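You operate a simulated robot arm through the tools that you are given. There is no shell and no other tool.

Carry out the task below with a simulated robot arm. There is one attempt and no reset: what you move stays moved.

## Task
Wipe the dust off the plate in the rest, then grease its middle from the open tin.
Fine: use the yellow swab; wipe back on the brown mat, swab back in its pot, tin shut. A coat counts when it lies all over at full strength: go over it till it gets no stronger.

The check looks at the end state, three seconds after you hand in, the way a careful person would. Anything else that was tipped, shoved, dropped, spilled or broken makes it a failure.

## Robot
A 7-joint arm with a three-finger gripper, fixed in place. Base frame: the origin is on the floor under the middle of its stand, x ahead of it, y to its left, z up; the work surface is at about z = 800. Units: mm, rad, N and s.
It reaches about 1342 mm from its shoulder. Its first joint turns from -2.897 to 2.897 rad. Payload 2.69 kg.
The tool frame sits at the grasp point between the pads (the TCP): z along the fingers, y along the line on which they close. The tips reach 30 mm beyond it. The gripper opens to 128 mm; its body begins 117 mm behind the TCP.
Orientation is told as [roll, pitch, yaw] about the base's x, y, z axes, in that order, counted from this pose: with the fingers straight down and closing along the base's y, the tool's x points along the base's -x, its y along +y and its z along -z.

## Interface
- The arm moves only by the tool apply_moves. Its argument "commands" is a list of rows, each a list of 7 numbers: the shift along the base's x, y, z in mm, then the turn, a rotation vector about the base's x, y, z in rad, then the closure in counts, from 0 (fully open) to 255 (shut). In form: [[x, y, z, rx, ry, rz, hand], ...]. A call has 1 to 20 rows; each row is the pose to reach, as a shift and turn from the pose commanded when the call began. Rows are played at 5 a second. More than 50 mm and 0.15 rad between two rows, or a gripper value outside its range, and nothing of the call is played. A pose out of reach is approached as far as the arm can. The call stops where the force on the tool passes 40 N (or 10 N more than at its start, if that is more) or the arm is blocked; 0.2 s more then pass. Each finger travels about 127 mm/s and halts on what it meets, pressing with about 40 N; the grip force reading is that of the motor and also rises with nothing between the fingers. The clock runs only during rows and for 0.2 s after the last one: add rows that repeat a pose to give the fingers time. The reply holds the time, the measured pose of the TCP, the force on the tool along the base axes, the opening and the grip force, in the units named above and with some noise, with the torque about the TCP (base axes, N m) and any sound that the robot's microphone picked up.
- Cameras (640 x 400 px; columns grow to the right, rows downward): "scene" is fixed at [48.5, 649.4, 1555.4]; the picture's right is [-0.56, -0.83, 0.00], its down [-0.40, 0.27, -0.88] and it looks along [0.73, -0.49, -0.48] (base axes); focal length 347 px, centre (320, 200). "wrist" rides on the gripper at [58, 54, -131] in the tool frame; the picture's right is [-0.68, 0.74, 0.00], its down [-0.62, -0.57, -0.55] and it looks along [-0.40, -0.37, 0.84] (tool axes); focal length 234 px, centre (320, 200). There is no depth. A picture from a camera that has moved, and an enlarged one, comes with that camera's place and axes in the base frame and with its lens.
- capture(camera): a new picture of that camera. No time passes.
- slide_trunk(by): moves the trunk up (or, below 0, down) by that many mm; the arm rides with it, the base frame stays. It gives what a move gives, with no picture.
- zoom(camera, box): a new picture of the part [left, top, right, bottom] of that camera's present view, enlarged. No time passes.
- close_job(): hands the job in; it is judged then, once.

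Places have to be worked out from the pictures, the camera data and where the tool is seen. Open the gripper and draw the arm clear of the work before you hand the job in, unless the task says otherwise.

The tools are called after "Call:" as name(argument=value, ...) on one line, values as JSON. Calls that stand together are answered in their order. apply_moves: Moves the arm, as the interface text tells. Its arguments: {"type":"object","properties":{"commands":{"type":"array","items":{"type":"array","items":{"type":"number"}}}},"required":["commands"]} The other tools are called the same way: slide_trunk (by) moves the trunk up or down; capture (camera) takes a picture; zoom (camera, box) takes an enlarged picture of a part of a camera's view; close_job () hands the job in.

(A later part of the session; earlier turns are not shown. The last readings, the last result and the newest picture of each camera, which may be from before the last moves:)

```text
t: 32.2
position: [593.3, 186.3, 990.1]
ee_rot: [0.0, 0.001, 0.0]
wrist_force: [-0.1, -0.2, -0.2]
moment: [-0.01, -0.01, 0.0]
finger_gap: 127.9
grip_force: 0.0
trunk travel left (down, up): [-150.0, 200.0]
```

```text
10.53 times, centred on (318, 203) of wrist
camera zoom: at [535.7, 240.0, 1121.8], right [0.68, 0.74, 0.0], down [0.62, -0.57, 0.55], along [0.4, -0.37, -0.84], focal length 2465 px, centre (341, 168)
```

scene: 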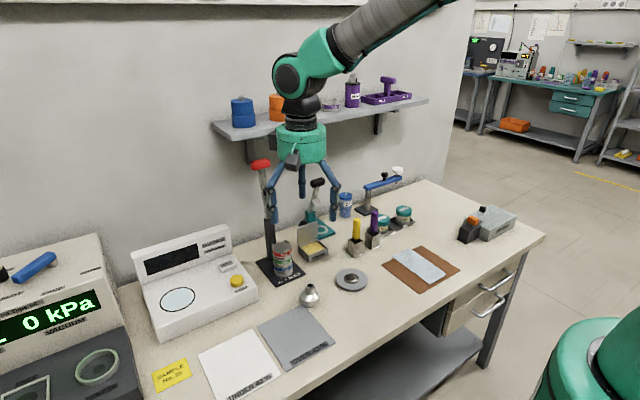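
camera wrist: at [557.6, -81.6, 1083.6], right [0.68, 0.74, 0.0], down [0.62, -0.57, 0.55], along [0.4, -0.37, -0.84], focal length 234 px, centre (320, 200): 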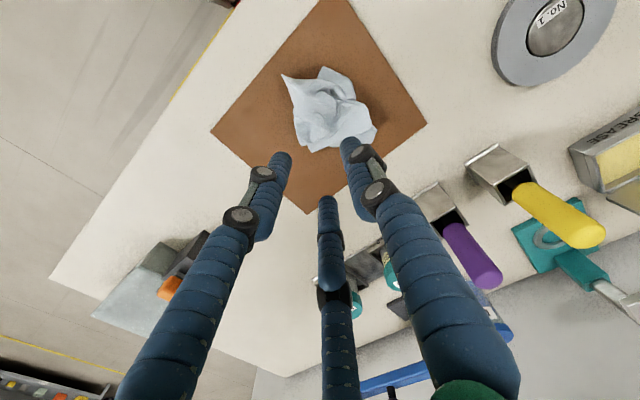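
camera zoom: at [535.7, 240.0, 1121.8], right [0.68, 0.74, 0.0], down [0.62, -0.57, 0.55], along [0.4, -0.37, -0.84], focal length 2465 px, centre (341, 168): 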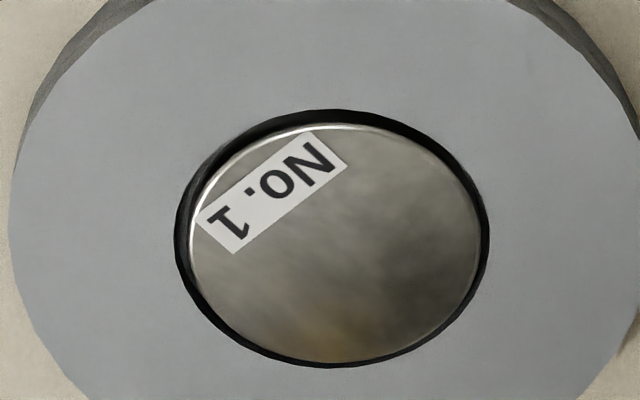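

The plate is clean and the rest hasn't moved. Next I take a close look at the yellow swab and its pot from above.

Call:
apply_moves(commands=[[30, -28, 10, 0, 0, 0, 0], [60, -56, 20, 0, 0, 0, 0], [90, -84, 30, 0, 0, 0, 0], [115, -108, 40, 0, 0, 0, 0], [135, -125, 40, 0, 0, 0, 0], [135, -125, 40, 0, 0, 0, 0]])

Call:
capture(camera="wrist")

Call:
zoom(camera="wrist", box=[240, 130, 400, 230])

Call:
zoom(camera="scene", box=[330, 195, 400, 265])

```text
t: 33.6
position: [729.1, 61.4, 1032.3]
ee_rot: [0.0, 0.001, 0.002]
wrist_force: [0.3, -0.1, 0.4]
moment: [0.01, 0.03, -0.01]
finger_gap: 128.2
grip_force: 0.0
trunk travel left (down, up): [-150.0, 200.0]
```

```text
taken
camera wrist: at [671.5, 115.7, 1162.9], right [0.68, 0.74, 0.0], down [0.62, -0.57, 0.55], along [0.4, -0.37, -0.84], focal length 234 px, centre (320, 200)
```

wrist: 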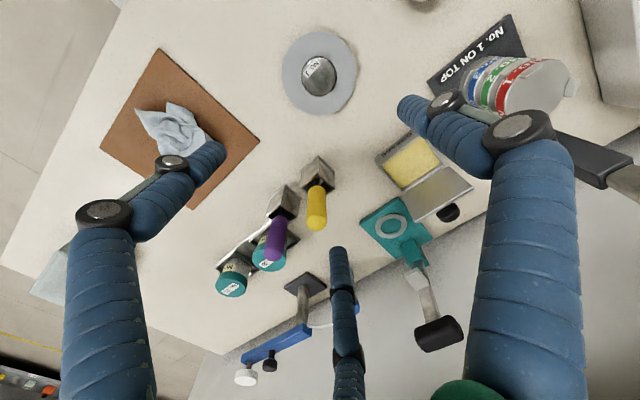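

```text
4.00 times, centred on (320, 180) of wrist
camera zoom: at [671.5, 115.7, 1162.9], right [0.68, 0.74, 0.0], down [0.62, -0.57, 0.55], along [0.4, -0.37, -0.84], focal length 937 px, centre (320, 280)
```

zoom: 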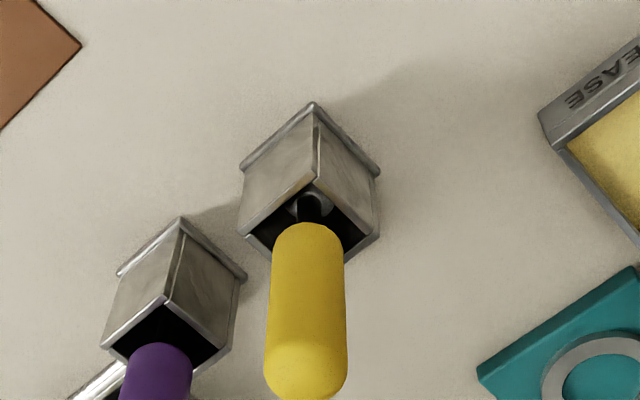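

```text
5.71 times, centred on (365, 230) of scene
camera zoom: at [48.5, 649.4, 1555.4], right [-0.56, -0.83, 0.0], down [-0.4, 0.27, -0.88], along [0.73, -0.49, -0.48], focal length 1985 px, centre (63, 29)
```

zoom: 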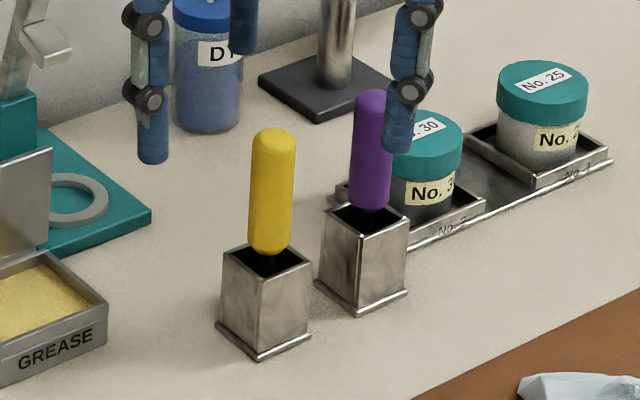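

The yellow handle is a capsule, about 27 mm thick, axis near (792, 0), z ≈ 866–950, standing in its pot. I move over it with a 70 mm gap and check alignment before descending.

Call:
apply_moves(commands=[[20, -20, 0, 0, 0, 0, 60], [42, -41, 0, 0, 0, 0, 115], [63, -61, 0, 0, 0, 0, 115], [63, -61, -10, 0, 0, 0, 115], [63, -61, -20, 0, 0, 0, 115]])

Call:
capture(camera="wrist")

Call:
zoom(camera="scene", box=[310, 155, 410, 255])

```text
t: 34.8
position: [793.0, -4.3, 1014.2]
ee_rot: [0.0, -0.001, 0.003]
wrist_force: [-0.2, 0.1, 0.9]
moment: [0.02, -0.02, 0.01]
finger_gap: 70.4
grip_force: 0.1
trunk travel left (down, up): [-150.0, 200.0]
```

```text
taken
camera wrist: at [735.1, 51.6, 1144.4], right [0.68, 0.74, 0.0], down [0.62, -0.56, 0.55], along [0.4, -0.37, -0.84], focal length 234 px, centre (320, 200)
```

wrist: 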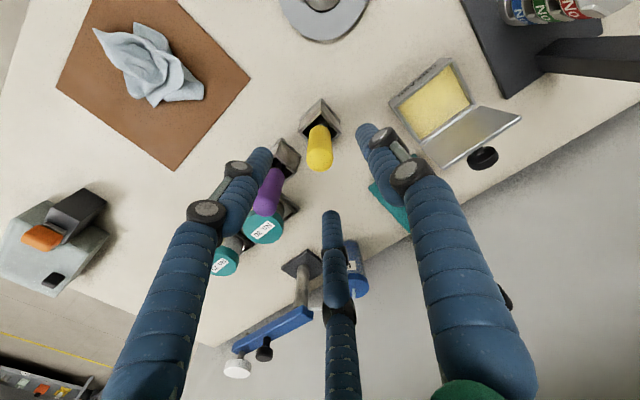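

```text
4.00 times, centred on (360, 205) of scene
camera zoom: at [48.5, 649.4, 1555.4], right [-0.56, -0.83, 0.0], down [-0.4, 0.27, -0.88], along [0.73, -0.49, -0.48], focal length 1390 px, centre (160, 180)
```

zoom: 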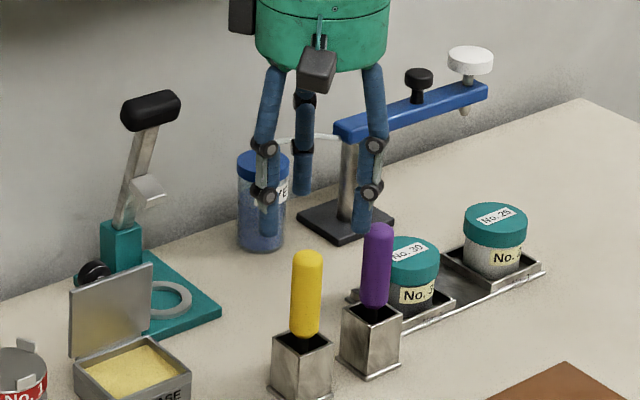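

I zoom in on the handle from this position to refine its axis relative to the tool.

Call:
zoom(camera="wrist", box=[280, 90, 360, 190])

```text
4.00 times, centred on (320, 140) of wrist
camera zoom: at [735.1, 51.6, 1144.4], right [0.68, 0.74, 0.0], down [0.62, -0.56, 0.55], along [0.4, -0.37, -0.84], focal length 937 px, centre (320, 440)
```

zoom: 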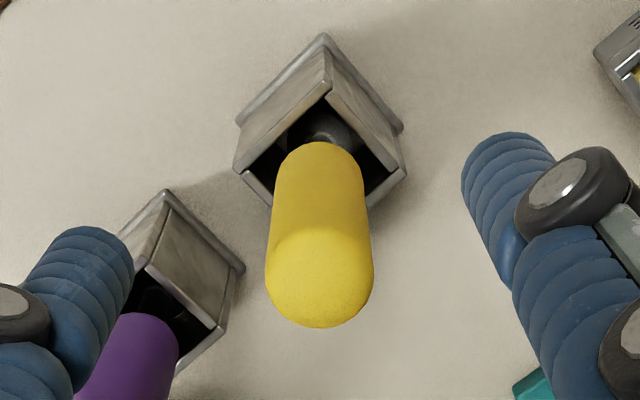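

Refined from the capsule's apparent size in two views: axis at about (797, −6), z from 869 to 951. I shift by (+4, −3) and descend to TCP z ≈ 912.

Call:
apply_moves(commands=[[4, -3, 0, 0, 0, 0, 115], [4, -3, -30, 0, 0, 0, 115], [4, -3, -60, 0, 0, 0, 115], [4, -3, -85, 0, 0, 0, 115], [4, -3, -101, 0, 0, 0, 115], [4, -3, -101, 0, 0, 0, 115]])

Call:
capture(camera="wrist")

Call:
zoom(camera="scene", box=[310, 175, 410, 275])

```text
t: 36.2
position: [798.5, -5.0, 912.5]
ee_rot: [-0.001, -0.002, 0.0]
wrist_force: [0.7, -0.6, 0.1]
moment: [-0.03, 0.02, 0.0]
finger_gap: 70.2
grip_force: 0.0
trunk travel left (down, up): [-150.0, 200.0]
```

```text
taken
camera wrist: at [740.3, 48.8, 1042.9], right [0.68, 0.74, 0.0], down [0.62, -0.56, 0.55], along [0.4, -0.37, -0.84], focal length 234 px, centre (320, 200)
```

wrist: 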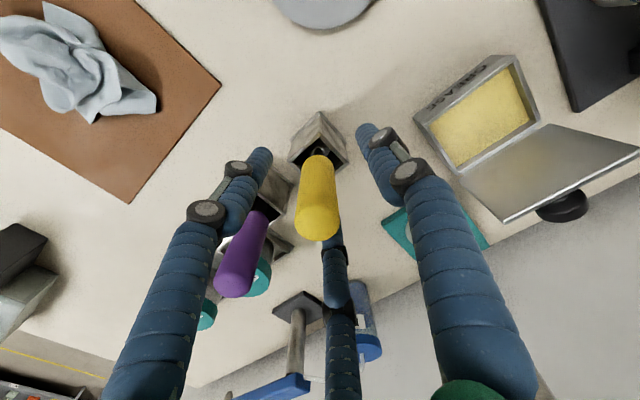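

```text
4.00 times, centred on (360, 225) of scene
camera zoom: at [48.5, 649.4, 1555.4], right [-0.56, -0.83, 0.0], down [-0.4, 0.27, -0.88], along [0.73, -0.49, -0.48], focal length 1390 px, centre (160, 100)
```

zoom: 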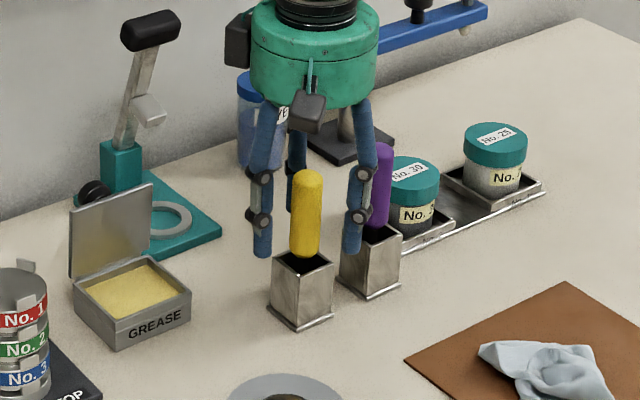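

The handle sits centred between the fingers. I close slowly onto it.

Call:
apply_moves(commands=[[0, 0, 0, 0, 0, 0, 150], [0, 0, 0, 0, 0, 0, 175], [0, 0, 0, 0, 0, 0, 190], [0, 0, 0, 0, 0, 0, 200], [0, 0, 0, 0, 0, 0, 210], [0, 0, 0, 0, 0, 0, 225], [0, 0, 0, 0, 0, 0, 255], [0, 0, 0, 0, 0, 0, 255], [0, 0, 0, 0, 0, 0, 255]])

Call:
capture(camera="wrist")

Call:
zoom(camera="scene", box=[310, 175, 410, 275])

```text
t: 38.2
position: [799.2, -5.9, 912.0]
ee_rot: [0.0, -0.001, 0.001]
wrist_force: [0.8, 0.5, -1.0]
moment: [-0.03, 0.02, 0.01]
finger_gap: 25.7
grip_force: 39.5
trunk travel left (down, up): [-150.0, 200.0]
```

```text
taken
camera wrist: at [740.1, 48.8, 1043.2], right [0.68, 0.74, 0.0], down [0.62, -0.56, 0.55], along [0.4, -0.37, -0.84], focal length 234 px, centre (320, 200)
```

wrist: 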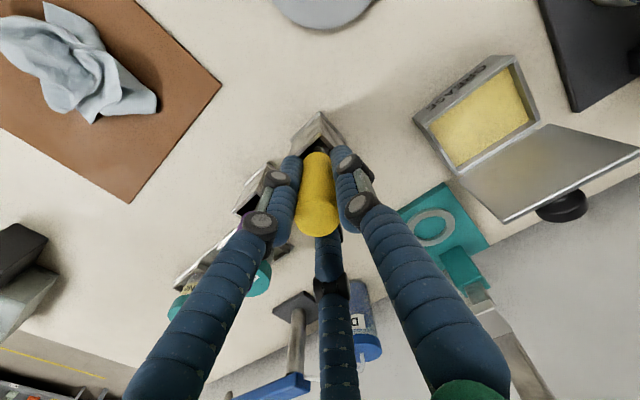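

```text
4.00 times, centred on (360, 225) of scene
camera zoom: at [48.5, 649.4, 1555.4], right [-0.56, -0.83, 0.0], down [-0.4, 0.27, -0.88], along [0.73, -0.49, -0.48], focal length 1390 px, centre (160, 100)
```

zoom: 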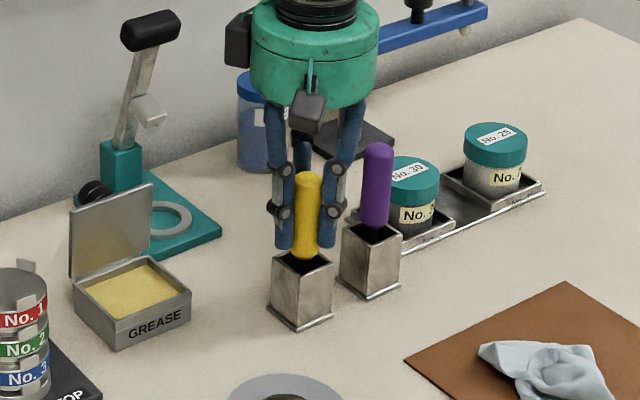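

The handle is gripped (gap 25.7 mm) at TCP (798, −5, 912), which I'll remember for the return. I lift straight up.

Call:
apply_moves(commands=[[0, 0, 10, 0, 0, 0, 255], [0, 0, 25, 0, 0, 0, 255], [0, 0, 45, 0, 0, 0, 255], [0, 0, 70, 0, 0, 0, 255], [0, 0, 95, 0, 0, 0, 255], [0, 0, 110, 0, 0, 0, 255], [0, 0, 110, 0, 0, 0, 255]])

Call:
capture(camera="wrist")

Call:
zoom(camera="scene", box=[310, 155, 410, 255])

```text
t: 39.8
position: [797.5, -5.2, 1025.2]
ee_rot: [0.0, 0.0, 0.0]
wrist_force: [-0.6, 0.3, -0.4]
moment: [-0.02, -0.04, 0.01]
finger_gap: 25.6
grip_force: 40.0
trunk travel left (down, up): [-150.0, 200.0]
```

```text
taken
camera wrist: at [739.9, 50.0, 1156.2], right [0.68, 0.74, 0.0], down [0.62, -0.56, 0.55], along [0.4, -0.37, -0.84], focal length 234 px, centre (320, 200)
```

wrist: 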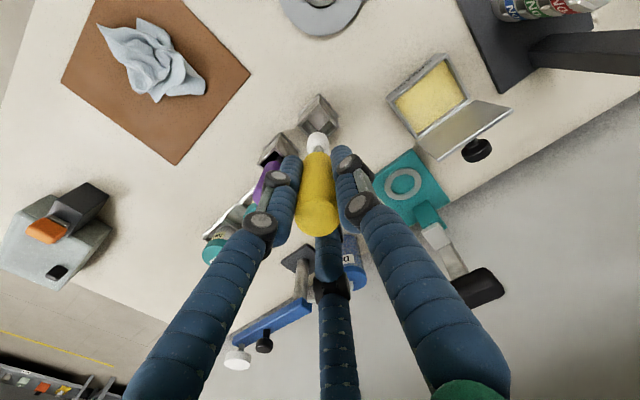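

```text
4.00 times, centred on (360, 205) of scene
camera zoom: at [48.5, 649.4, 1555.4], right [-0.56, -0.83, 0.0], down [-0.4, 0.27, -0.88], along [0.73, -0.49, -0.48], focal length 1390 px, centre (160, 180)
```

zoom: 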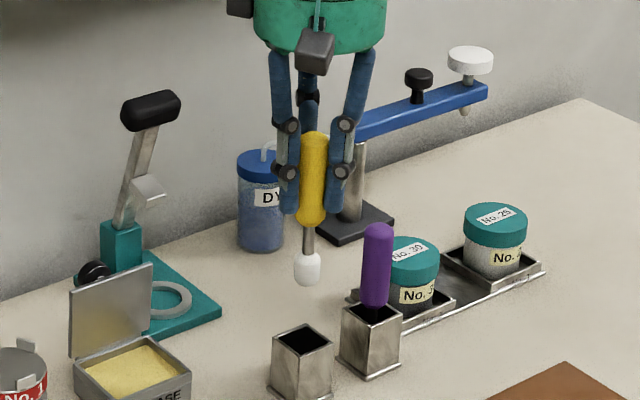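

The swab is out: steel stem with a white head, whose bottom is about 111 mm below the TCP. I zoom in on the grease tin to locate it precisely.

Call:
zoom(camera="wrist", box=[370, 40, 530, 140])

Call:
zoom(camera="scene", box=[285, 205, 365, 275])

Call:
zoom(camera="wrist", box=[280, 90, 360, 170])

```text
4.00 times, centred on (450, 90) of wrist
camera zoom: at [739.9, 50.0, 1156.2], right [0.68, 0.74, 0.0], down [0.62, -0.56, 0.55], along [0.4, -0.37, -0.84], focal length 937 px, centre (-200, 640)
```

zoom: 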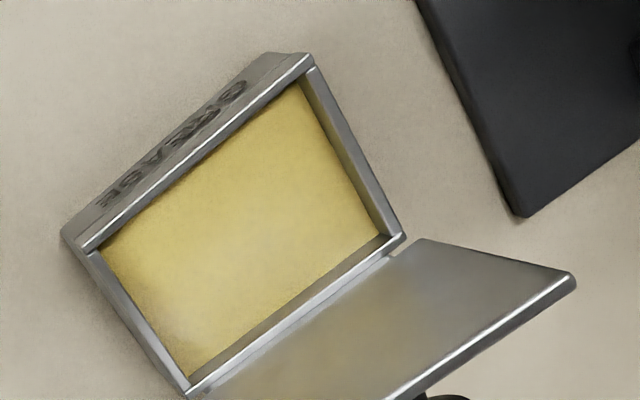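

```text
5.71 times, centred on (325, 240) of scene
camera zoom: at [48.5, 649.4, 1555.4], right [-0.56, -0.83, 0.0], down [-0.4, 0.27, -0.88], along [0.73, -0.49, -0.48], focal length 1985 px, centre (291, -29)
```

zoom: 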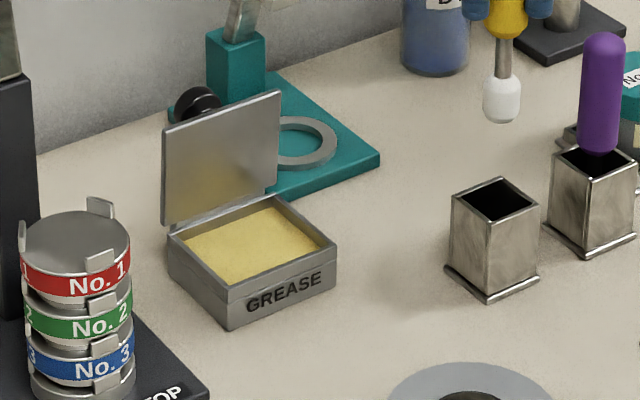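

```text
5.00 times, centred on (320, 130) of wrist
camera zoom: at [739.9, 50.0, 1156.2], right [0.68, 0.74, 0.0], down [0.62, -0.56, 0.55], along [0.4, -0.37, -0.84], focal length 1171 px, centre (320, 550)
```

zoom: 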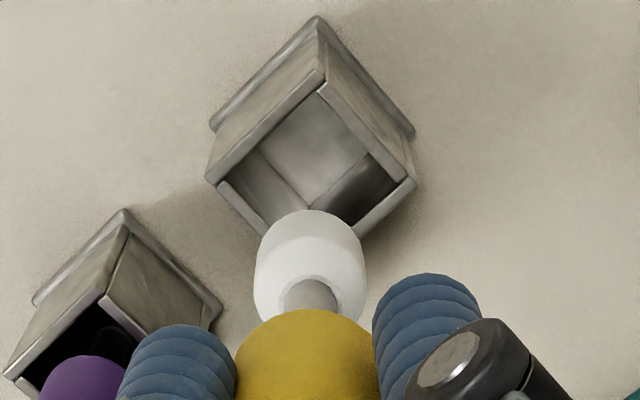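

The tin's rim spans about x 846–910, y 78–154 at z ≈ 830, lid hinged on the far side and standing upright to z ≈ 900 at x ≈ 917. I carry the swab over the tin at height, to (868, 115).

Call:
apply_moves(commands=[[18, 30, 0, 0, 0, 0, 255], [36, 60, 0, 0, 0, 0, 255], [54, 90, 0, 0, 0, 0, 255], [70, 119, 0, 0, 0, 0, 255], [70, 119, -25, 0, 0, 0, 255], [70, 119, -50, 0, 0, 0, 255], [70, 119, -50, 0, 0, 0, 255]])

Call:
zoom(camera="scene", box=[260, 170, 380, 260])

Call:
capture(camera="wrist")

```text
t: 41.4
position: [868.9, 115.0, 971.0]
ee_rot: [0.0, 0.0, -0.001]
wrist_force: [-0.2, -0.6, -0.3]
moment: [0.06, 0.04, -0.02]
finger_gap: 23.8
grip_force: 40.2
trunk travel left (down, up): [-150.0, 200.0]
```

```text
4.44 times, centred on (320, 215) of scene
camera zoom: at [48.5, 649.4, 1555.4], right [-0.56, -0.83, 0.0], down [-0.4, 0.27, -0.88], along [0.73, -0.49, -0.48], focal length 1544 px, centre (320, 133)
```

zoom: 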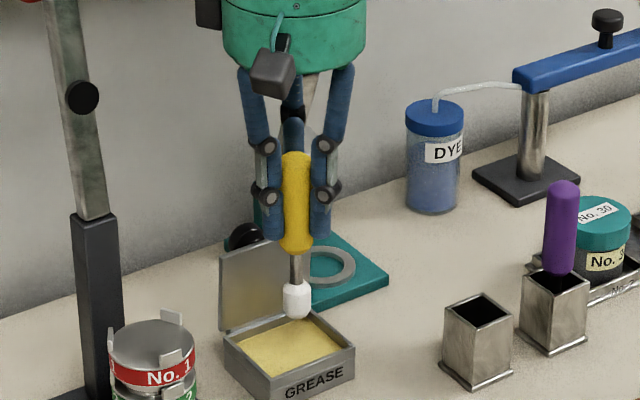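

```text
taken
camera wrist: at [810.5, 170.1, 1102.3], right [0.68, 0.74, 0.0], down [0.62, -0.57, 0.55], along [0.4, -0.37, -0.84], focal length 234 px, centre (320, 200)
```

wrist: 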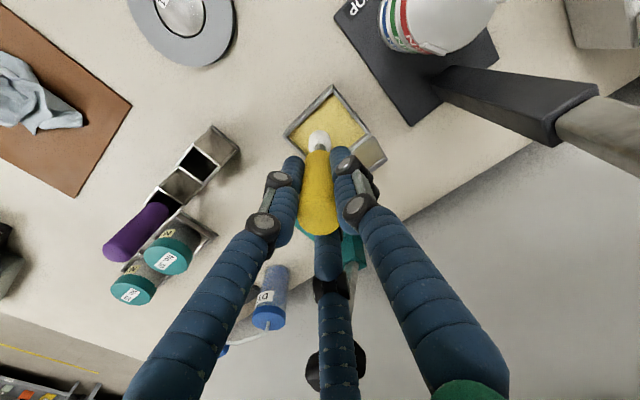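

The swab head hangs over the grease. I lower it: first 30 mm, then in small steps watching the force.

Call:
apply_moves(commands=[[0, 0, -10, 0, 0, 0, 255], [0, 0, -20, 0, 0, 0, 255], [0, 0, -30, 0, 0, 0, 255], [0, 0, -30, 0, 0, 0, 255]])

Call:
zoom(camera="scene", box=[285, 205, 365, 265])

Call:
zoom(camera="wrist", box=[270, 60, 410, 160])

```text
t: 42.4
position: [867.5, 114.1, 942.5]
ee_rot: [-0.001, 0.0, 0.0]
wrist_force: [0.0, 0.1, 0.0]
moment: [0.02, 0.0, 0.0]
finger_gap: 23.5
grip_force: 40.0
trunk travel left (down, up): [-150.0, 200.0]
```

```text
6.67 times, centred on (325, 235) of scene
camera zoom: at [48.5, 649.4, 1555.4], right [-0.56, -0.83, 0.0], down [-0.4, 0.27, -0.88], along [0.73, -0.49, -0.48], focal length 2316 px, centre (287, -33)
```

zoom: 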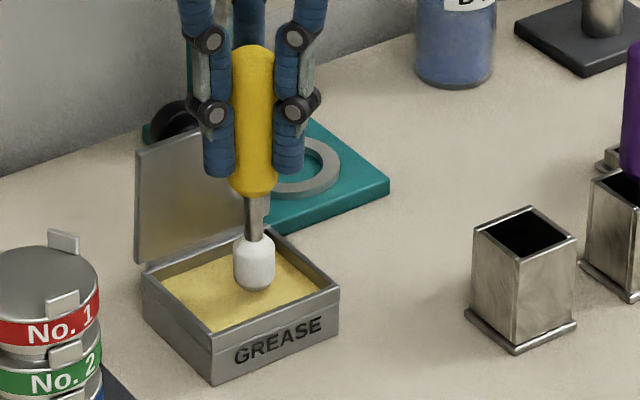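

```text
4.00 times, centred on (340, 110) of wrist
camera zoom: at [810.0, 169.5, 1073.1], right [0.68, 0.74, 0.0], down [0.62, -0.57, 0.55], along [0.4, -0.37, -0.84], focal length 937 px, centre (240, 560)
```

zoom: 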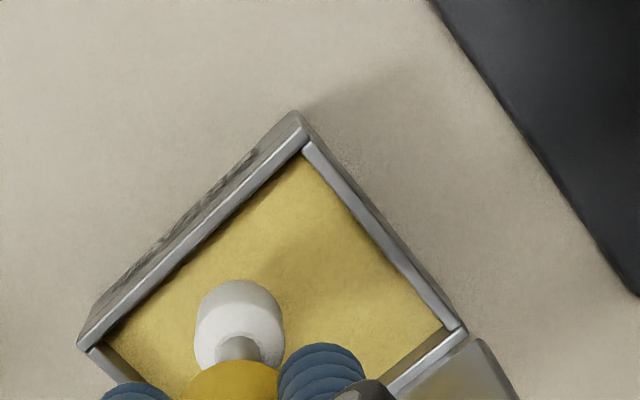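

The head is inside the tin outline, still just above the grease. I continue down in 2 mm steps.

Call:
apply_moves(commands=[[2, 1, -2, 0, 0, 0, 255], [2, 1, -4, 0, 0, 0, 255], [2, 1, -6, 0, 0, 0, 255], [2, 1, -6, 0, 0, 0, 255]])

Call:
zoom(camera="scene", box=[285, 205, 365, 265])

```text
t: 43.4
position: [869.2, 117.7, 936.9]
ee_rot: [0.001, 0.0, 0.001]
wrist_force: [0.5, 0.4, 0.3]
moment: [0.01, -0.01, -0.02]
finger_gap: 23.7
grip_force: 39.5
trunk travel left (down, up): [-150.0, 200.0]
```

```text
6.67 times, centred on (325, 235) of scene
camera zoom: at [48.5, 649.4, 1555.4], right [-0.56, -0.83, 0.0], down [-0.4, 0.27, -0.88], along [0.73, -0.49, -0.48], focal length 2316 px, centre (287, -33)
```

zoom: 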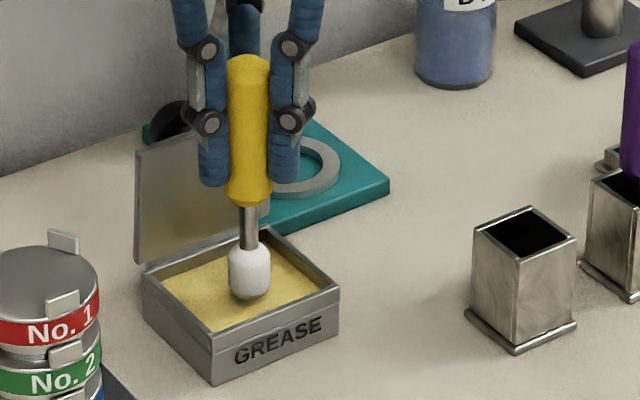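

Still no contact; I keep lowering slowly.

Call:
apply_moves(commands=[[0, 0, -2, 0, 0, 0, 255], [0, 0, -4, 0, 0, 0, 255], [0, 0, -4, 0, 0, 0, 255]])

Call:
zoom(camera="scene", box=[295, 225, 345, 260])

Call:
apply_moves(commands=[[0, 0, -2, 0, 0, 0, 255], [0, 0, -3, 0, 0, 0, 255], [0, 0, -3, 0, 0, 0, 255]])

Call:
zoom(camera="scene", box=[295, 225, 345, 260])

```text
t: 44.2
position: [870.0, 115.6, 933.2]
ee_rot: [0.0, -0.001, 0.001]
wrist_force: [0.1, 0.0, -0.5]
moment: [-0.03, -0.01, -0.02]
finger_gap: 23.6
grip_force: 40.4
trunk travel left (down, up): [-150.0, 200.0]
```

```text
11.43 times, centred on (320, 242) of scene
camera zoom: at [48.5, 649.4, 1555.4], right [-0.56, -0.83, 0.0], down [-0.4, 0.27, -0.88], along [0.73, -0.49, -0.48], focal length 3970 px, centre (320, -286)
```

zoom: 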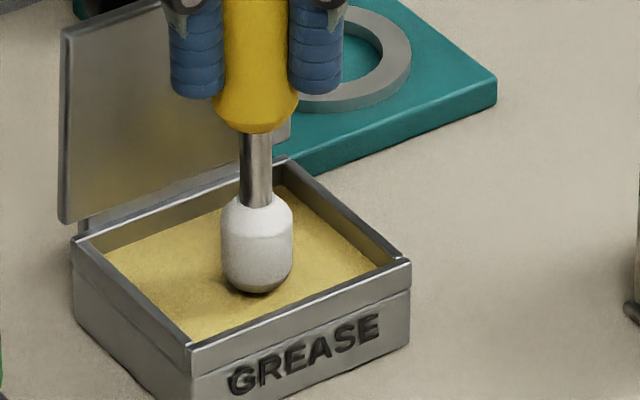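

```text
t: 45.0
position: [871.3, 115.6, 929.6]
ee_rot: [-0.002, -0.001, 0.0]
wrist_force: [0.2, 0.1, 0.1]
moment: [0.02, 0.0, 0.0]
finger_gap: 23.5
grip_force: 40.0
trunk travel left (down, up): [-150.0, 200.0]
```

```text
11.43 times, centred on (320, 242) of scene
camera zoom: at [48.5, 649.4, 1555.4], right [-0.56, -0.83, 0.0], down [-0.4, 0.27, -0.88], along [0.73, -0.49, -0.48], focal length 3970 px, centre (320, -286)
```

zoom: 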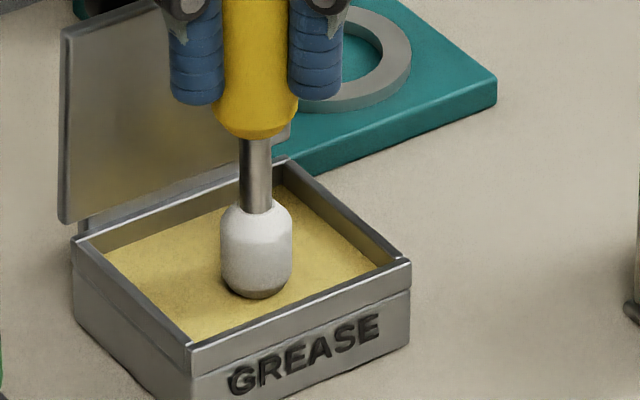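

No force yet; I keep going in small steps.

Call:
apply_moves(commands=[[0, 0, -2, 0, 0, 0, 255], [0, 0, -3, 0, 0, 0, 255], [0, 0, -3, 0, 0, 0, 255]])

Call:
zoom(camera="scene", box=[295, 225, 345, 260])

Call:
apply_moves(commands=[[0, 0, -2, 0, 0, 0, 255], [0, 0, -3, 0, 0, 0, 255], [0, 0, -3, 0, 0, 0, 255]])

Call:
zoom(camera="scene", box=[295, 225, 345, 260])

```text
t: 45.8
position: [870.8, 115.3, 928.5]
ee_rot: [-0.001, -0.002, 0.0]
wrist_force: [3.7, 0.3, 10.2]
moment: [0.1, -0.33, -0.01]
finger_gap: 23.6
grip_force: 39.8
trunk travel left (down, up): [-150.0, 200.0]
```

```text
11.43 times, centred on (320, 242) of scene
camera zoom: at [48.5, 649.4, 1555.4], right [-0.56, -0.83, 0.0], down [-0.4, 0.27, -0.88], along [0.73, -0.49, -0.48], focal length 3970 px, centre (320, -286)
```

zoom: 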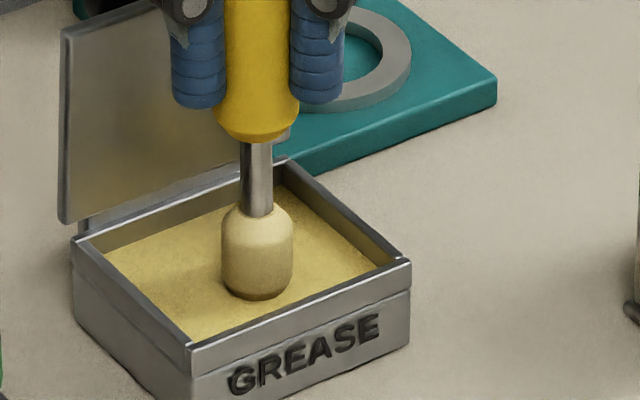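

```text
t: 46.6
position: [869.4, 115.7, 929.0]
ee_rot: [0.001, -0.005, 0.0]
wrist_force: [7.2, -6.1, 36.4]
moment: [-0.51, -0.61, -0.03]
finger_gap: 23.7
grip_force: 40.3
trunk travel left (down, up): [-150.0, 200.0]
```

```text
11.43 times, centred on (320, 242) of scene
camera zoom: at [48.5, 649.4, 1555.4], right [-0.56, -0.83, 0.0], down [-0.4, 0.27, -0.88], along [0.73, -0.49, -0.48], focal length 3970 px, centre (320, -286)
```

zoom: 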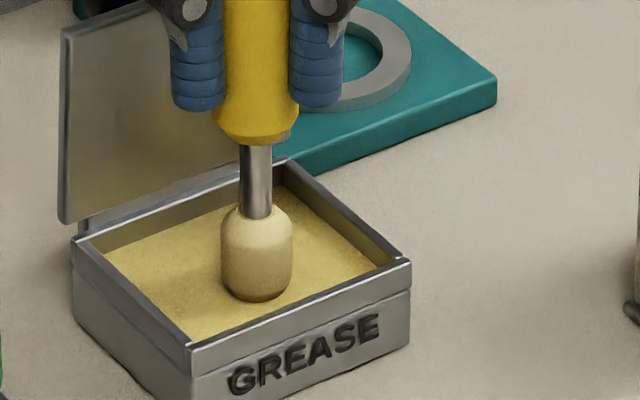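

Contact at TCP z ≈ 928.5; the head has turned yellow, so it is picking up grease. The last step pressed 36 N, so I ease off 4 mm and hold there with a slight stir to load it.

Call:
apply_moves(commands=[[0, 0, 4, 0, 0, 0, 255], [2, 0, 4, 0, 0, 0, 255], [0, 2, 4, 0, 0, 0, 255], [-2, 0, 4, 0, 0, 0, 255], [0, 0, 4, 0, 0, 0, 255]])

Call:
zoom(camera="scene", box=[295, 225, 345, 260])

```text
t: 47.8
position: [868.7, 115.4, 928.5]
ee_rot: [0.002, 0.0, 0.0]
wrist_force: [-2.0, 4.3, 26.5]
moment: [0.52, 0.25, -0.03]
finger_gap: 23.6
grip_force: 39.6
trunk travel left (down, up): [-150.0, 200.0]
```

```text
11.43 times, centred on (320, 242) of scene
camera zoom: at [48.5, 649.4, 1555.4], right [-0.56, -0.83, 0.0], down [-0.4, 0.27, -0.88], along [0.73, -0.49, -0.48], focal length 3970 px, centre (320, -286)
```

zoom: 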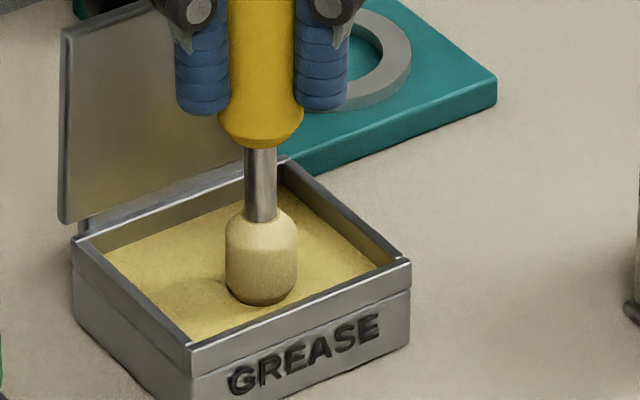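

The force is still 26 N, so I back off further.

Call:
apply_moves(commands=[[0, 0, 2, 0, 0, 0, 255], [0, 0, 2, 0, 0, 0, 255]])

```text
t: 48.4
position: [868.0, 114.9, 928.6]
ee_rot: [0.0, 0.004, -0.002]
wrist_force: [-0.5, 2.2, 12.6]
moment: [0.27, 0.22, -0.04]
finger_gap: 23.8
grip_force: 39.4
trunk travel left (down, up): [-150.0, 200.0]
```

Now 12.6 N. I stir lightly in a small circle to load the head, then lift to inspect it.

Call:
apply_moves(commands=[[4, 0, 1, 0, 0, 0, 255], [4, 4, 1, 0, 0, 0, 255], [0, 6, 1, 0, 0, 0, 255], [-3, 2, 1, 0, 0, 0, 255], [0, -3, 1, 0, 0, 0, 255], [3, 0, 1, 0, 0, 0, 255], [3, 0, 6, 0, 0, 0, 255], [3, 0, 16, 0, 0, 0, 255], [3, 0, 36, 0, 0, 0, 255], [3, 0, 56, 0, 0, 0, 255], [3, 0, 56, 0, 0, 0, 255]])

Call:
zoom(camera="scene", box=[280, 195, 360, 265])

Call:
zoom(camera="wrist", box=[270, 80, 390, 160])

```text
t: 50.8
position: [871.4, 116.2, 985.4]
ee_rot: [0.0, 0.0, 0.001]
wrist_force: [0.5, -0.1, -0.1]
moment: [0.04, 0.02, -0.01]
finger_gap: 23.7
grip_force: 40.5
trunk travel left (down, up): [-150.0, 200.0]
```

```text
5.71 times, centred on (320, 230) of scene
camera zoom: at [48.5, 649.4, 1555.4], right [-0.56, -0.83, 0.0], down [-0.4, 0.27, -0.88], along [0.73, -0.49, -0.48], focal length 1985 px, centre (320, 29)
```

zoom: 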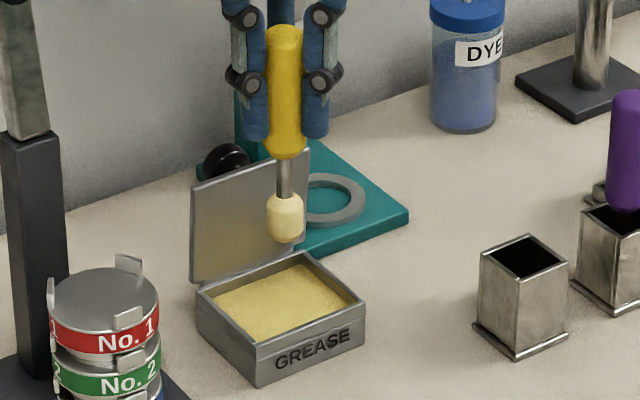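

```text
5.00 times, centred on (330, 120) of wrist
camera zoom: at [814.3, 170.9, 1117.8], right [0.68, 0.74, 0.0], down [0.62, -0.56, 0.55], along [0.4, -0.37, -0.84], focal length 1171 px, centre (270, 600)
```

zoom: 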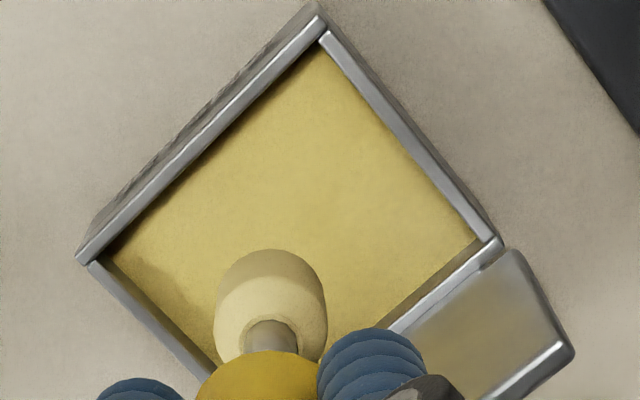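

The head is evenly coated with grease and the tin hasn't moved. I carry the swab over to the plate, staying at this height.

Call:
apply_moves(commands=[[-36, -4, 5, 0, 0, 0, 255], [-72, -9, 5, 0, 0, 0, 255], [-108, -13, 5, 0, 0, 0, 255], [-144, -18, 5, 0, 0, 0, 255], [-178, -22, 0, 0, 0, 0, 255], [-178, -22, -25, 0, 0, 0, 255], [-178, -22, -45, 0, 0, 0, 255], [-178, -22, -45, 0, 0, 0, 255]])

Call:
zoom(camera="scene", box=[320, 235, 390, 305])

Call:
zoom(camera="wrist", box=[260, 70, 380, 160])

```text
t: 52.6
position: [695.2, 92.7, 938.9]
ee_rot: [0.0, -0.002, -0.002]
wrist_force: [-0.2, 0.6, -0.5]
moment: [0.01, 0.03, -0.01]
finger_gap: 23.5
grip_force: 39.9
trunk travel left (down, up): [-150.0, 200.0]
```

```text
5.71 times, centred on (355, 270) of scene
camera zoom: at [48.5, 649.4, 1555.4], right [-0.56, -0.83, 0.0], down [-0.4, 0.27, -0.88], along [0.73, -0.49, -0.48], focal length 1985 px, centre (120, -200)
```

zoom: 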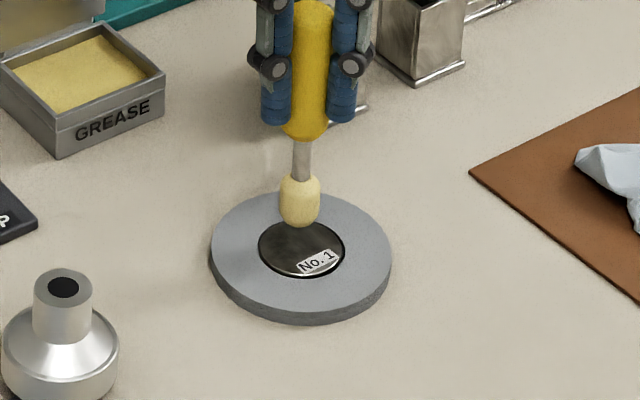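

```text
4.44 times, centred on (320, 115) of wrist
camera zoom: at [637.0, 148.0, 1070.1], right [0.68, 0.74, 0.0], down [0.62, -0.56, 0.55], along [0.4, -0.37, -0.84], focal length 1041 px, centre (320, 578)
```

zoom: 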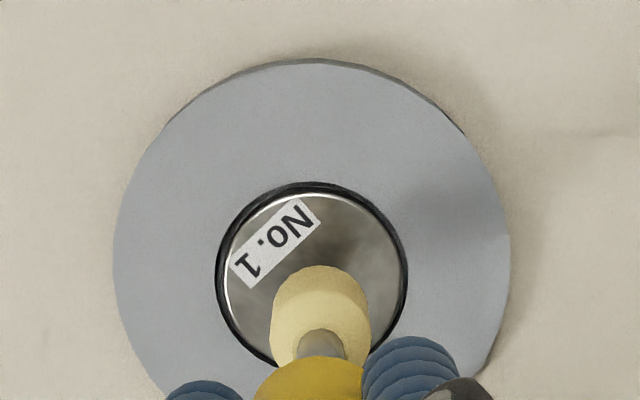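

The head is above the plate; I estimate the plate centre at (693.5, 92), so I shift slightly and lower in small steps.

Call:
apply_moves(commands=[[-1.5, -2, -5, 0, 0, 0, 255], [-1.5, -2, -10, 0, 0, 0, 255], [-1.5, -2, -12, 0, 0, 0, 255], [-1.5, -2, -12, 0, 0, 0, 255]])

Call:
zoom(camera="scene", box=[330, 250, 380, 300])

```text
t: 53.6
position: [691.5, 92.4, 928.6]
ee_rot: [0.001, 0.001, 0.0]
wrist_force: [0.4, 0.4, -0.5]
moment: [0.0, -0.02, -0.02]
finger_gap: 23.5
grip_force: 39.4
trunk travel left (down, up): [-150.0, 200.0]
```

```text
8.00 times, centred on (355, 275) of scene
camera zoom: at [48.5, 649.4, 1555.4], right [-0.56, -0.83, 0.0], down [-0.4, 0.27, -0.88], along [0.73, -0.49, -0.48], focal length 2779 px, centre (40, -400)
```

zoom: 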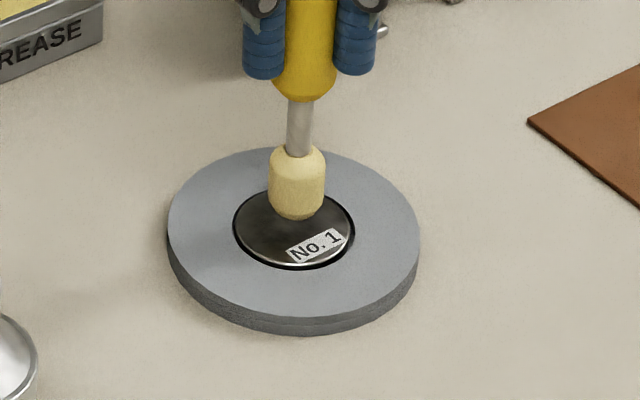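

The head is still about 5 mm above the plate. I lower it in 2 mm increments.

Call:
apply_moves(commands=[[0, 0, -2, 0, 0, 0, 255], [0, 0, -3, 0, 0, 0, 255], [0, 0, -3, 0, 0, 0, 255]])

```text
t: 54.4
position: [691.9, 91.7, 925.6]
ee_rot: [0.0, 0.0, -0.001]
wrist_force: [-0.8, 0.5, -0.1]
moment: [-0.01, -0.03, 0.03]
finger_gap: 23.5
grip_force: 39.7
trunk travel left (down, up): [-150.0, 200.0]
```

Call:
apply_moves(commands=[[0, 0, -1, 0, 0, 0, 255], [0, 0, -2, 0, 0, 0, 255], [0, 0, -2, 0, 0, 0, 255]])

```text
t: 55.2
position: [692.8, 91.4, 924.1]
ee_rot: [0.0, 0.001, -0.001]
wrist_force: [-1.1, 0.0, 0.1]
moment: [0.01, 0.02, 0.01]
finger_gap: 23.6
grip_force: 40.0
trunk travel left (down, up): [-150.0, 200.0]
```

No contact yet at TCP z ≈ 923; I continue with 1–2 mm steps.

Call:
apply_moves(commands=[[0, 0, -1, 0, 0, 0, 255], [0, 0, -2, 0, 0, 0, 255], [0, 0, -2, 0, 0, 0, 255]])

Call:
zoom(camera="scene", box=[330, 250, 380, 300])

```text
t: 56.0
position: [693.1, 91.0, 921.3]
ee_rot: [-0.001, 0.0, -0.001]
wrist_force: [-0.2, -0.5, 0.2]
moment: [0.02, -0.02, 0.03]
finger_gap: 23.7
grip_force: 39.3
trunk travel left (down, up): [-150.0, 200.0]
```

```text
8.00 times, centred on (355, 275) of scene
camera zoom: at [48.5, 649.4, 1555.4], right [-0.56, -0.83, 0.0], down [-0.4, 0.27, -0.88], along [0.73, -0.49, -0.48], focal length 2779 px, centre (40, -400)
```

zoom: 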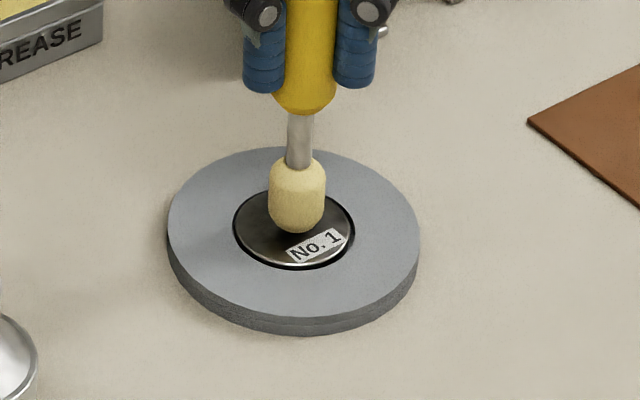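

The head is practically at the plate. One more millimetre or two.

Call:
apply_moves(commands=[[0, 0, -1, 0, 0, 0, 255], [0, 0, -1, 0, 0, 0, 255]])

```text
t: 56.6
position: [692.9, 92.4, 920.9]
ee_rot: [-0.002, 0.0, 0.0]
wrist_force: [-0.1, -0.5, 1.8]
moment: [-0.02, -0.01, -0.01]
finger_gap: 23.6
grip_force: 40.0
trunk travel left (down, up): [-150.0, 200.0]
```

Call:
apply_moves(commands=[[0, 0, -0.7, 0, 0, 0, 255], [0, 0, -0.7, 0, 0, 0, 255]])

Call:
zoom(camera="wrist", box=[260, 70, 380, 160])

```text
t: 57.2
position: [692.9, 91.3, 921.0]
ee_rot: [-0.001, -0.001, 0.0]
wrist_force: [0.4, -0.1, 0.0]
moment: [0.02, 0.02, -0.01]
finger_gap: 23.5
grip_force: 40.1
trunk travel left (down, up): [-150.0, 200.0]
```

```text
4.44 times, centred on (320, 115) of wrist
camera zoom: at [635.0, 145.8, 1051.7], right [0.68, 0.74, 0.0], down [0.62, -0.57, 0.55], along [0.4, -0.37, -0.84], focal length 1041 px, centre (320, 578)
```

zoom: 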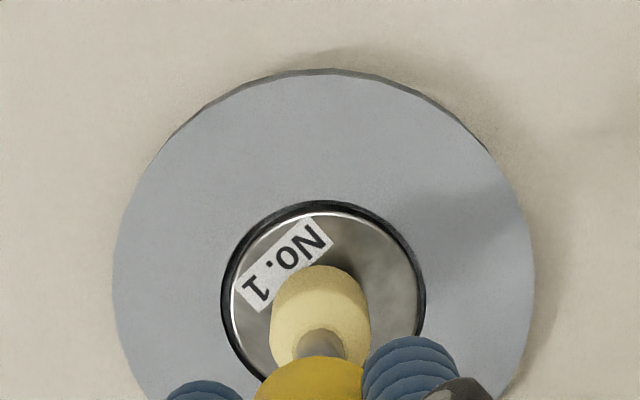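

Still no clear contact; I go on in 1 mm steps.

Call:
apply_moves(commands=[[0, 0, -1, 0, 0, 0, 255], [0, 0, -1, 0, 0, 0, 255]])

```text
t: 57.8
position: [693.0, 90.6, 919.8]
ee_rot: [-0.001, 0.001, 0.001]
wrist_force: [-0.7, 0.1, 0.1]
moment: [0.0, 0.01, 0.01]
finger_gap: 23.5
grip_force: 40.5
trunk travel left (down, up): [-150.0, 200.0]
```

Call:
apply_moves(commands=[[0, 0, -1, 0, 0, 0, 255], [0, 0, -1, 0, 0, 0, 255]])

```text
t: 58.4
position: [692.1, 91.3, 918.6]
ee_rot: [-0.001, 0.0, -0.001]
wrist_force: [0.7, 0.3, -0.1]
moment: [0.04, 0.0, -0.01]
finger_gap: 23.4
grip_force: 39.6
trunk travel left (down, up): [-150.0, 200.0]
```

No contact at 918.6; I keep descending by 1 mm.

Call:
apply_moves(commands=[[0, 0, -1, 0, 0, 0, 255], [0, 0, -1, 0, 0, 0, 255]])

Call:
zoom(camera="scene", box=[330, 250, 380, 300])

```text
t: 59.0
position: [692.7, 91.5, 919.3]
ee_rot: [0.001, -0.001, 0.001]
wrist_force: [1.0, 0.7, 0.2]
moment: [0.02, 0.01, 0.01]
finger_gap: 23.4
grip_force: 39.9
trunk travel left (down, up): [-150.0, 200.0]
```

```text
8.00 times, centred on (355, 275) of scene
camera zoom: at [48.5, 649.4, 1555.4], right [-0.56, -0.83, 0.0], down [-0.4, 0.27, -0.88], along [0.73, -0.49, -0.48], focal length 2779 px, centre (40, -400)
```

zoom: 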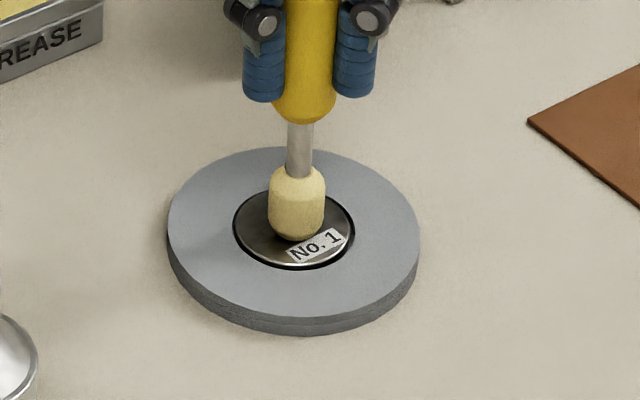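

Nearly there by the look of it. I continue.

Call:
apply_moves(commands=[[0, 0, -1, 0, 0, 0, 255], [0, 0, -1, 0, 0, 0, 255]])

```text
t: 59.6
position: [691.8, 92.1, 915.9]
ee_rot: [-0.001, 0.0, -0.001]
wrist_force: [-0.4, -0.1, 3.9]
moment: [-0.06, 0.02, -0.01]
finger_gap: 23.3
grip_force: 40.3
trunk travel left (down, up): [-150.0, 200.0]
```

Contact (3.9 N) at TCP z ≈ 916.5. I rub small circles around the centre at this light force.

Call:
apply_moves(commands=[[0, 0, -0.3, 0, 0, 0, 255], [3, 0, -0.3, 0, 0, 0, 255], [2, 2.5, -0.3, 0, 0, 0, 255], [-1, 3.5, -0.3, 0, 0, 0, 255], [-4, 1, -0.3, 0, 0, 0, 255], [-4, -3, -0.3, 0, 0, 0, 255], [0, -5, -0.3, 0, 0, 0, 255], [4, -4, -0.3, 0, 0, 0, 255], [6, 0, -0.3, 0, 0, 0, 255], [4, 4.5, -0.3, 0, 0, 0, 255], [0, 6, -0.3, 0, 0, 0, 255], [-4.5, 4.5, -0.3, 0, 0, 0, 255], [-6, 0, -0.3, 0, 0, 0, 255], [-4.5, -4.5, -0.3, 0, 0, 0, 255], [0, -6, -0.3, 0, 0, 0, 255], [4.5, -4.5, -0.3, 0, 0, 0, 255], [3, 0, -0.3, 0, 0, 0, 255], [0, 0, -0.3, 0, 0, 0, 255]])

Call:
zoom(camera="scene", box=[330, 250, 380, 300])

Call:
zoom(camera="wrist", box=[260, 70, 380, 160])

```text
t: 63.4
position: [693.5, 92.2, 916.5]
ee_rot: [0.001, -0.001, 0.003]
wrist_force: [5.2, 2.0, 19.6]
moment: [0.01, -0.54, 0.04]
finger_gap: 23.5
grip_force: 39.8
trunk travel left (down, up): [-150.0, 200.0]
```

```text
8.00 times, centred on (355, 275) of scene
camera zoom: at [48.5, 649.4, 1555.4], right [-0.56, -0.83, 0.0], down [-0.4, 0.27, -0.88], along [0.73, -0.49, -0.48], focal length 2779 px, centre (40, -400)
```

zoom: 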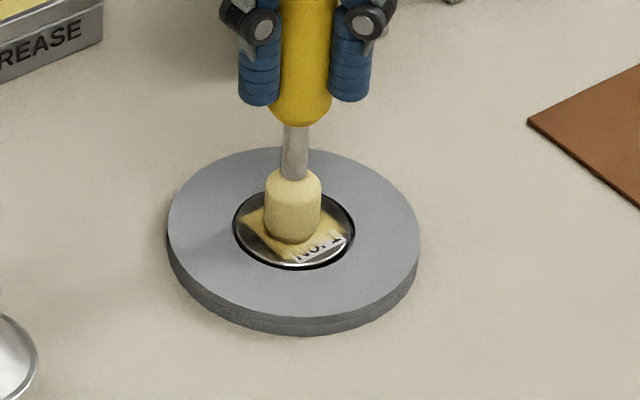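

```text
4.44 times, centred on (320, 115) of wrist
camera zoom: at [634.8, 147.8, 1047.6], right [0.68, 0.74, 0.0], down [0.62, -0.57, 0.55], along [0.41, -0.37, -0.84], focal length 1041 px, centre (320, 578)
```

zoom: 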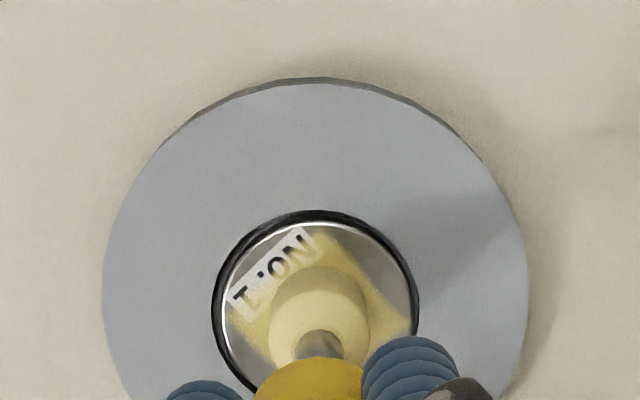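

A grease film appears as a squarish patch in the middle. Force rose to about 20 N, so I lift off to inspect the patch.

Call:
apply_moves(commands=[[0, 0, 3, 0, 0, 0, 255], [0, 0, 15, 0, 0, 0, 255], [0, 0, 40, 0, 0, 0, 255], [-20, -25, 60, 0, 0, 0, 255], [-40, -50, 70, 0, 0, 0, 255], [-40, -50, 70, 0, 0, 0, 255]])

Call:
capture(camera="wrist")

Call:
zoom(camera="scene", box=[330, 255, 380, 300])

```text
t: 64.8
position: [653.8, 40.3, 987.9]
ee_rot: [-0.001, 0.001, -0.001]
wrist_force: [-0.7, -1.1, 0.4]
moment: [0.05, -0.04, -0.01]
finger_gap: 23.6
grip_force: 39.7
trunk travel left (down, up): [-150.0, 200.0]
```

```text
taken
camera wrist: at [596.8, 95.6, 1118.1], right [0.68, 0.74, 0.0], down [0.62, -0.57, 0.55], along [0.4, -0.37, -0.84], focal length 234 px, centre (320, 200)
```

wrist: 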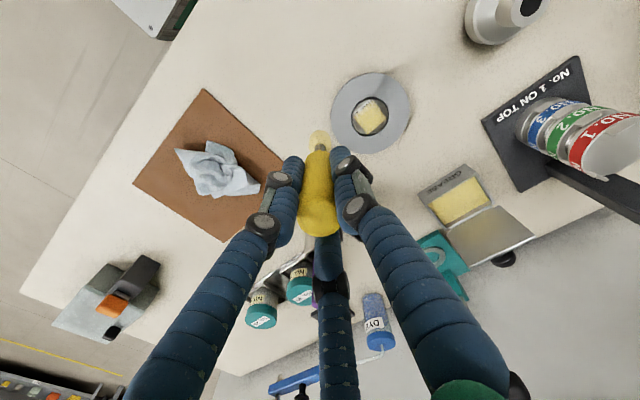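

```text
8.89 times, centred on (355, 278) of scene
camera zoom: at [48.5, 649.4, 1555.4], right [-0.56, -0.83, 0.0], down [-0.4, 0.27, -0.88], along [0.73, -0.49, -0.48], focal length 3088 px, centre (9, -489)
```

zoom: 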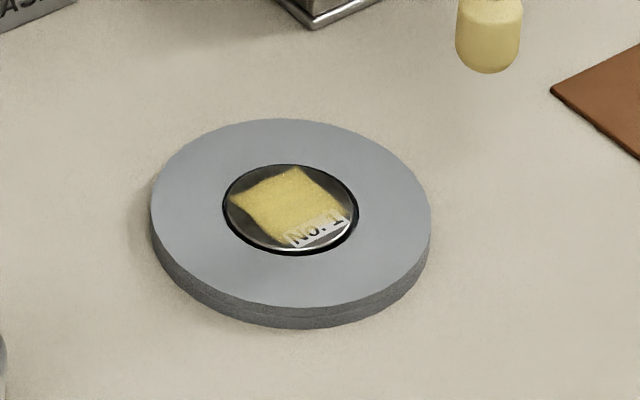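

Call:
zoom(camera="wrist", box=[342, 90, 402, 140])

Call:
zoom(camera="scene", box=[340, 266, 368, 290])

```text
8.00 times, centred on (372, 115) of wrist
camera zoom: at [596.8, 95.6, 1118.1], right [0.68, 0.74, 0.0], down [0.62, -0.57, 0.55], along [0.4, -0.37, -0.84], focal length 1873 px, centre (-96, 880)
```

zoom: 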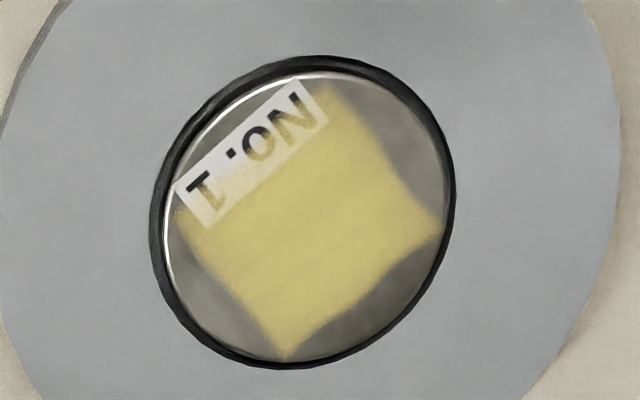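

```text
16.00 times, centred on (354, 278) of scene
camera zoom: at [48.5, 649.4, 1555.4], right [-0.56, -0.83, 0.0], down [-0.4, 0.27, -0.88], along [0.73, -0.49, -0.48], focal length 5558 px, centre (-224, -1048)
```

zoom: 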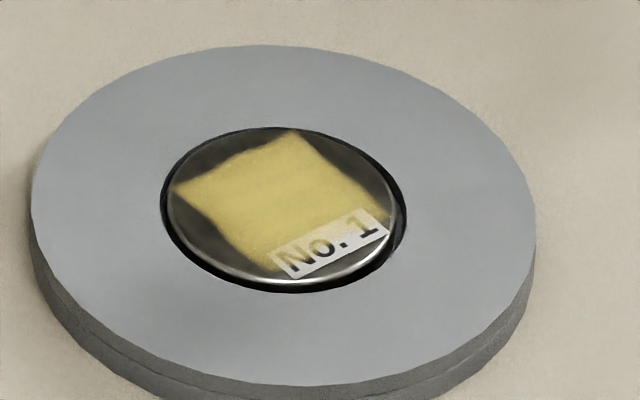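

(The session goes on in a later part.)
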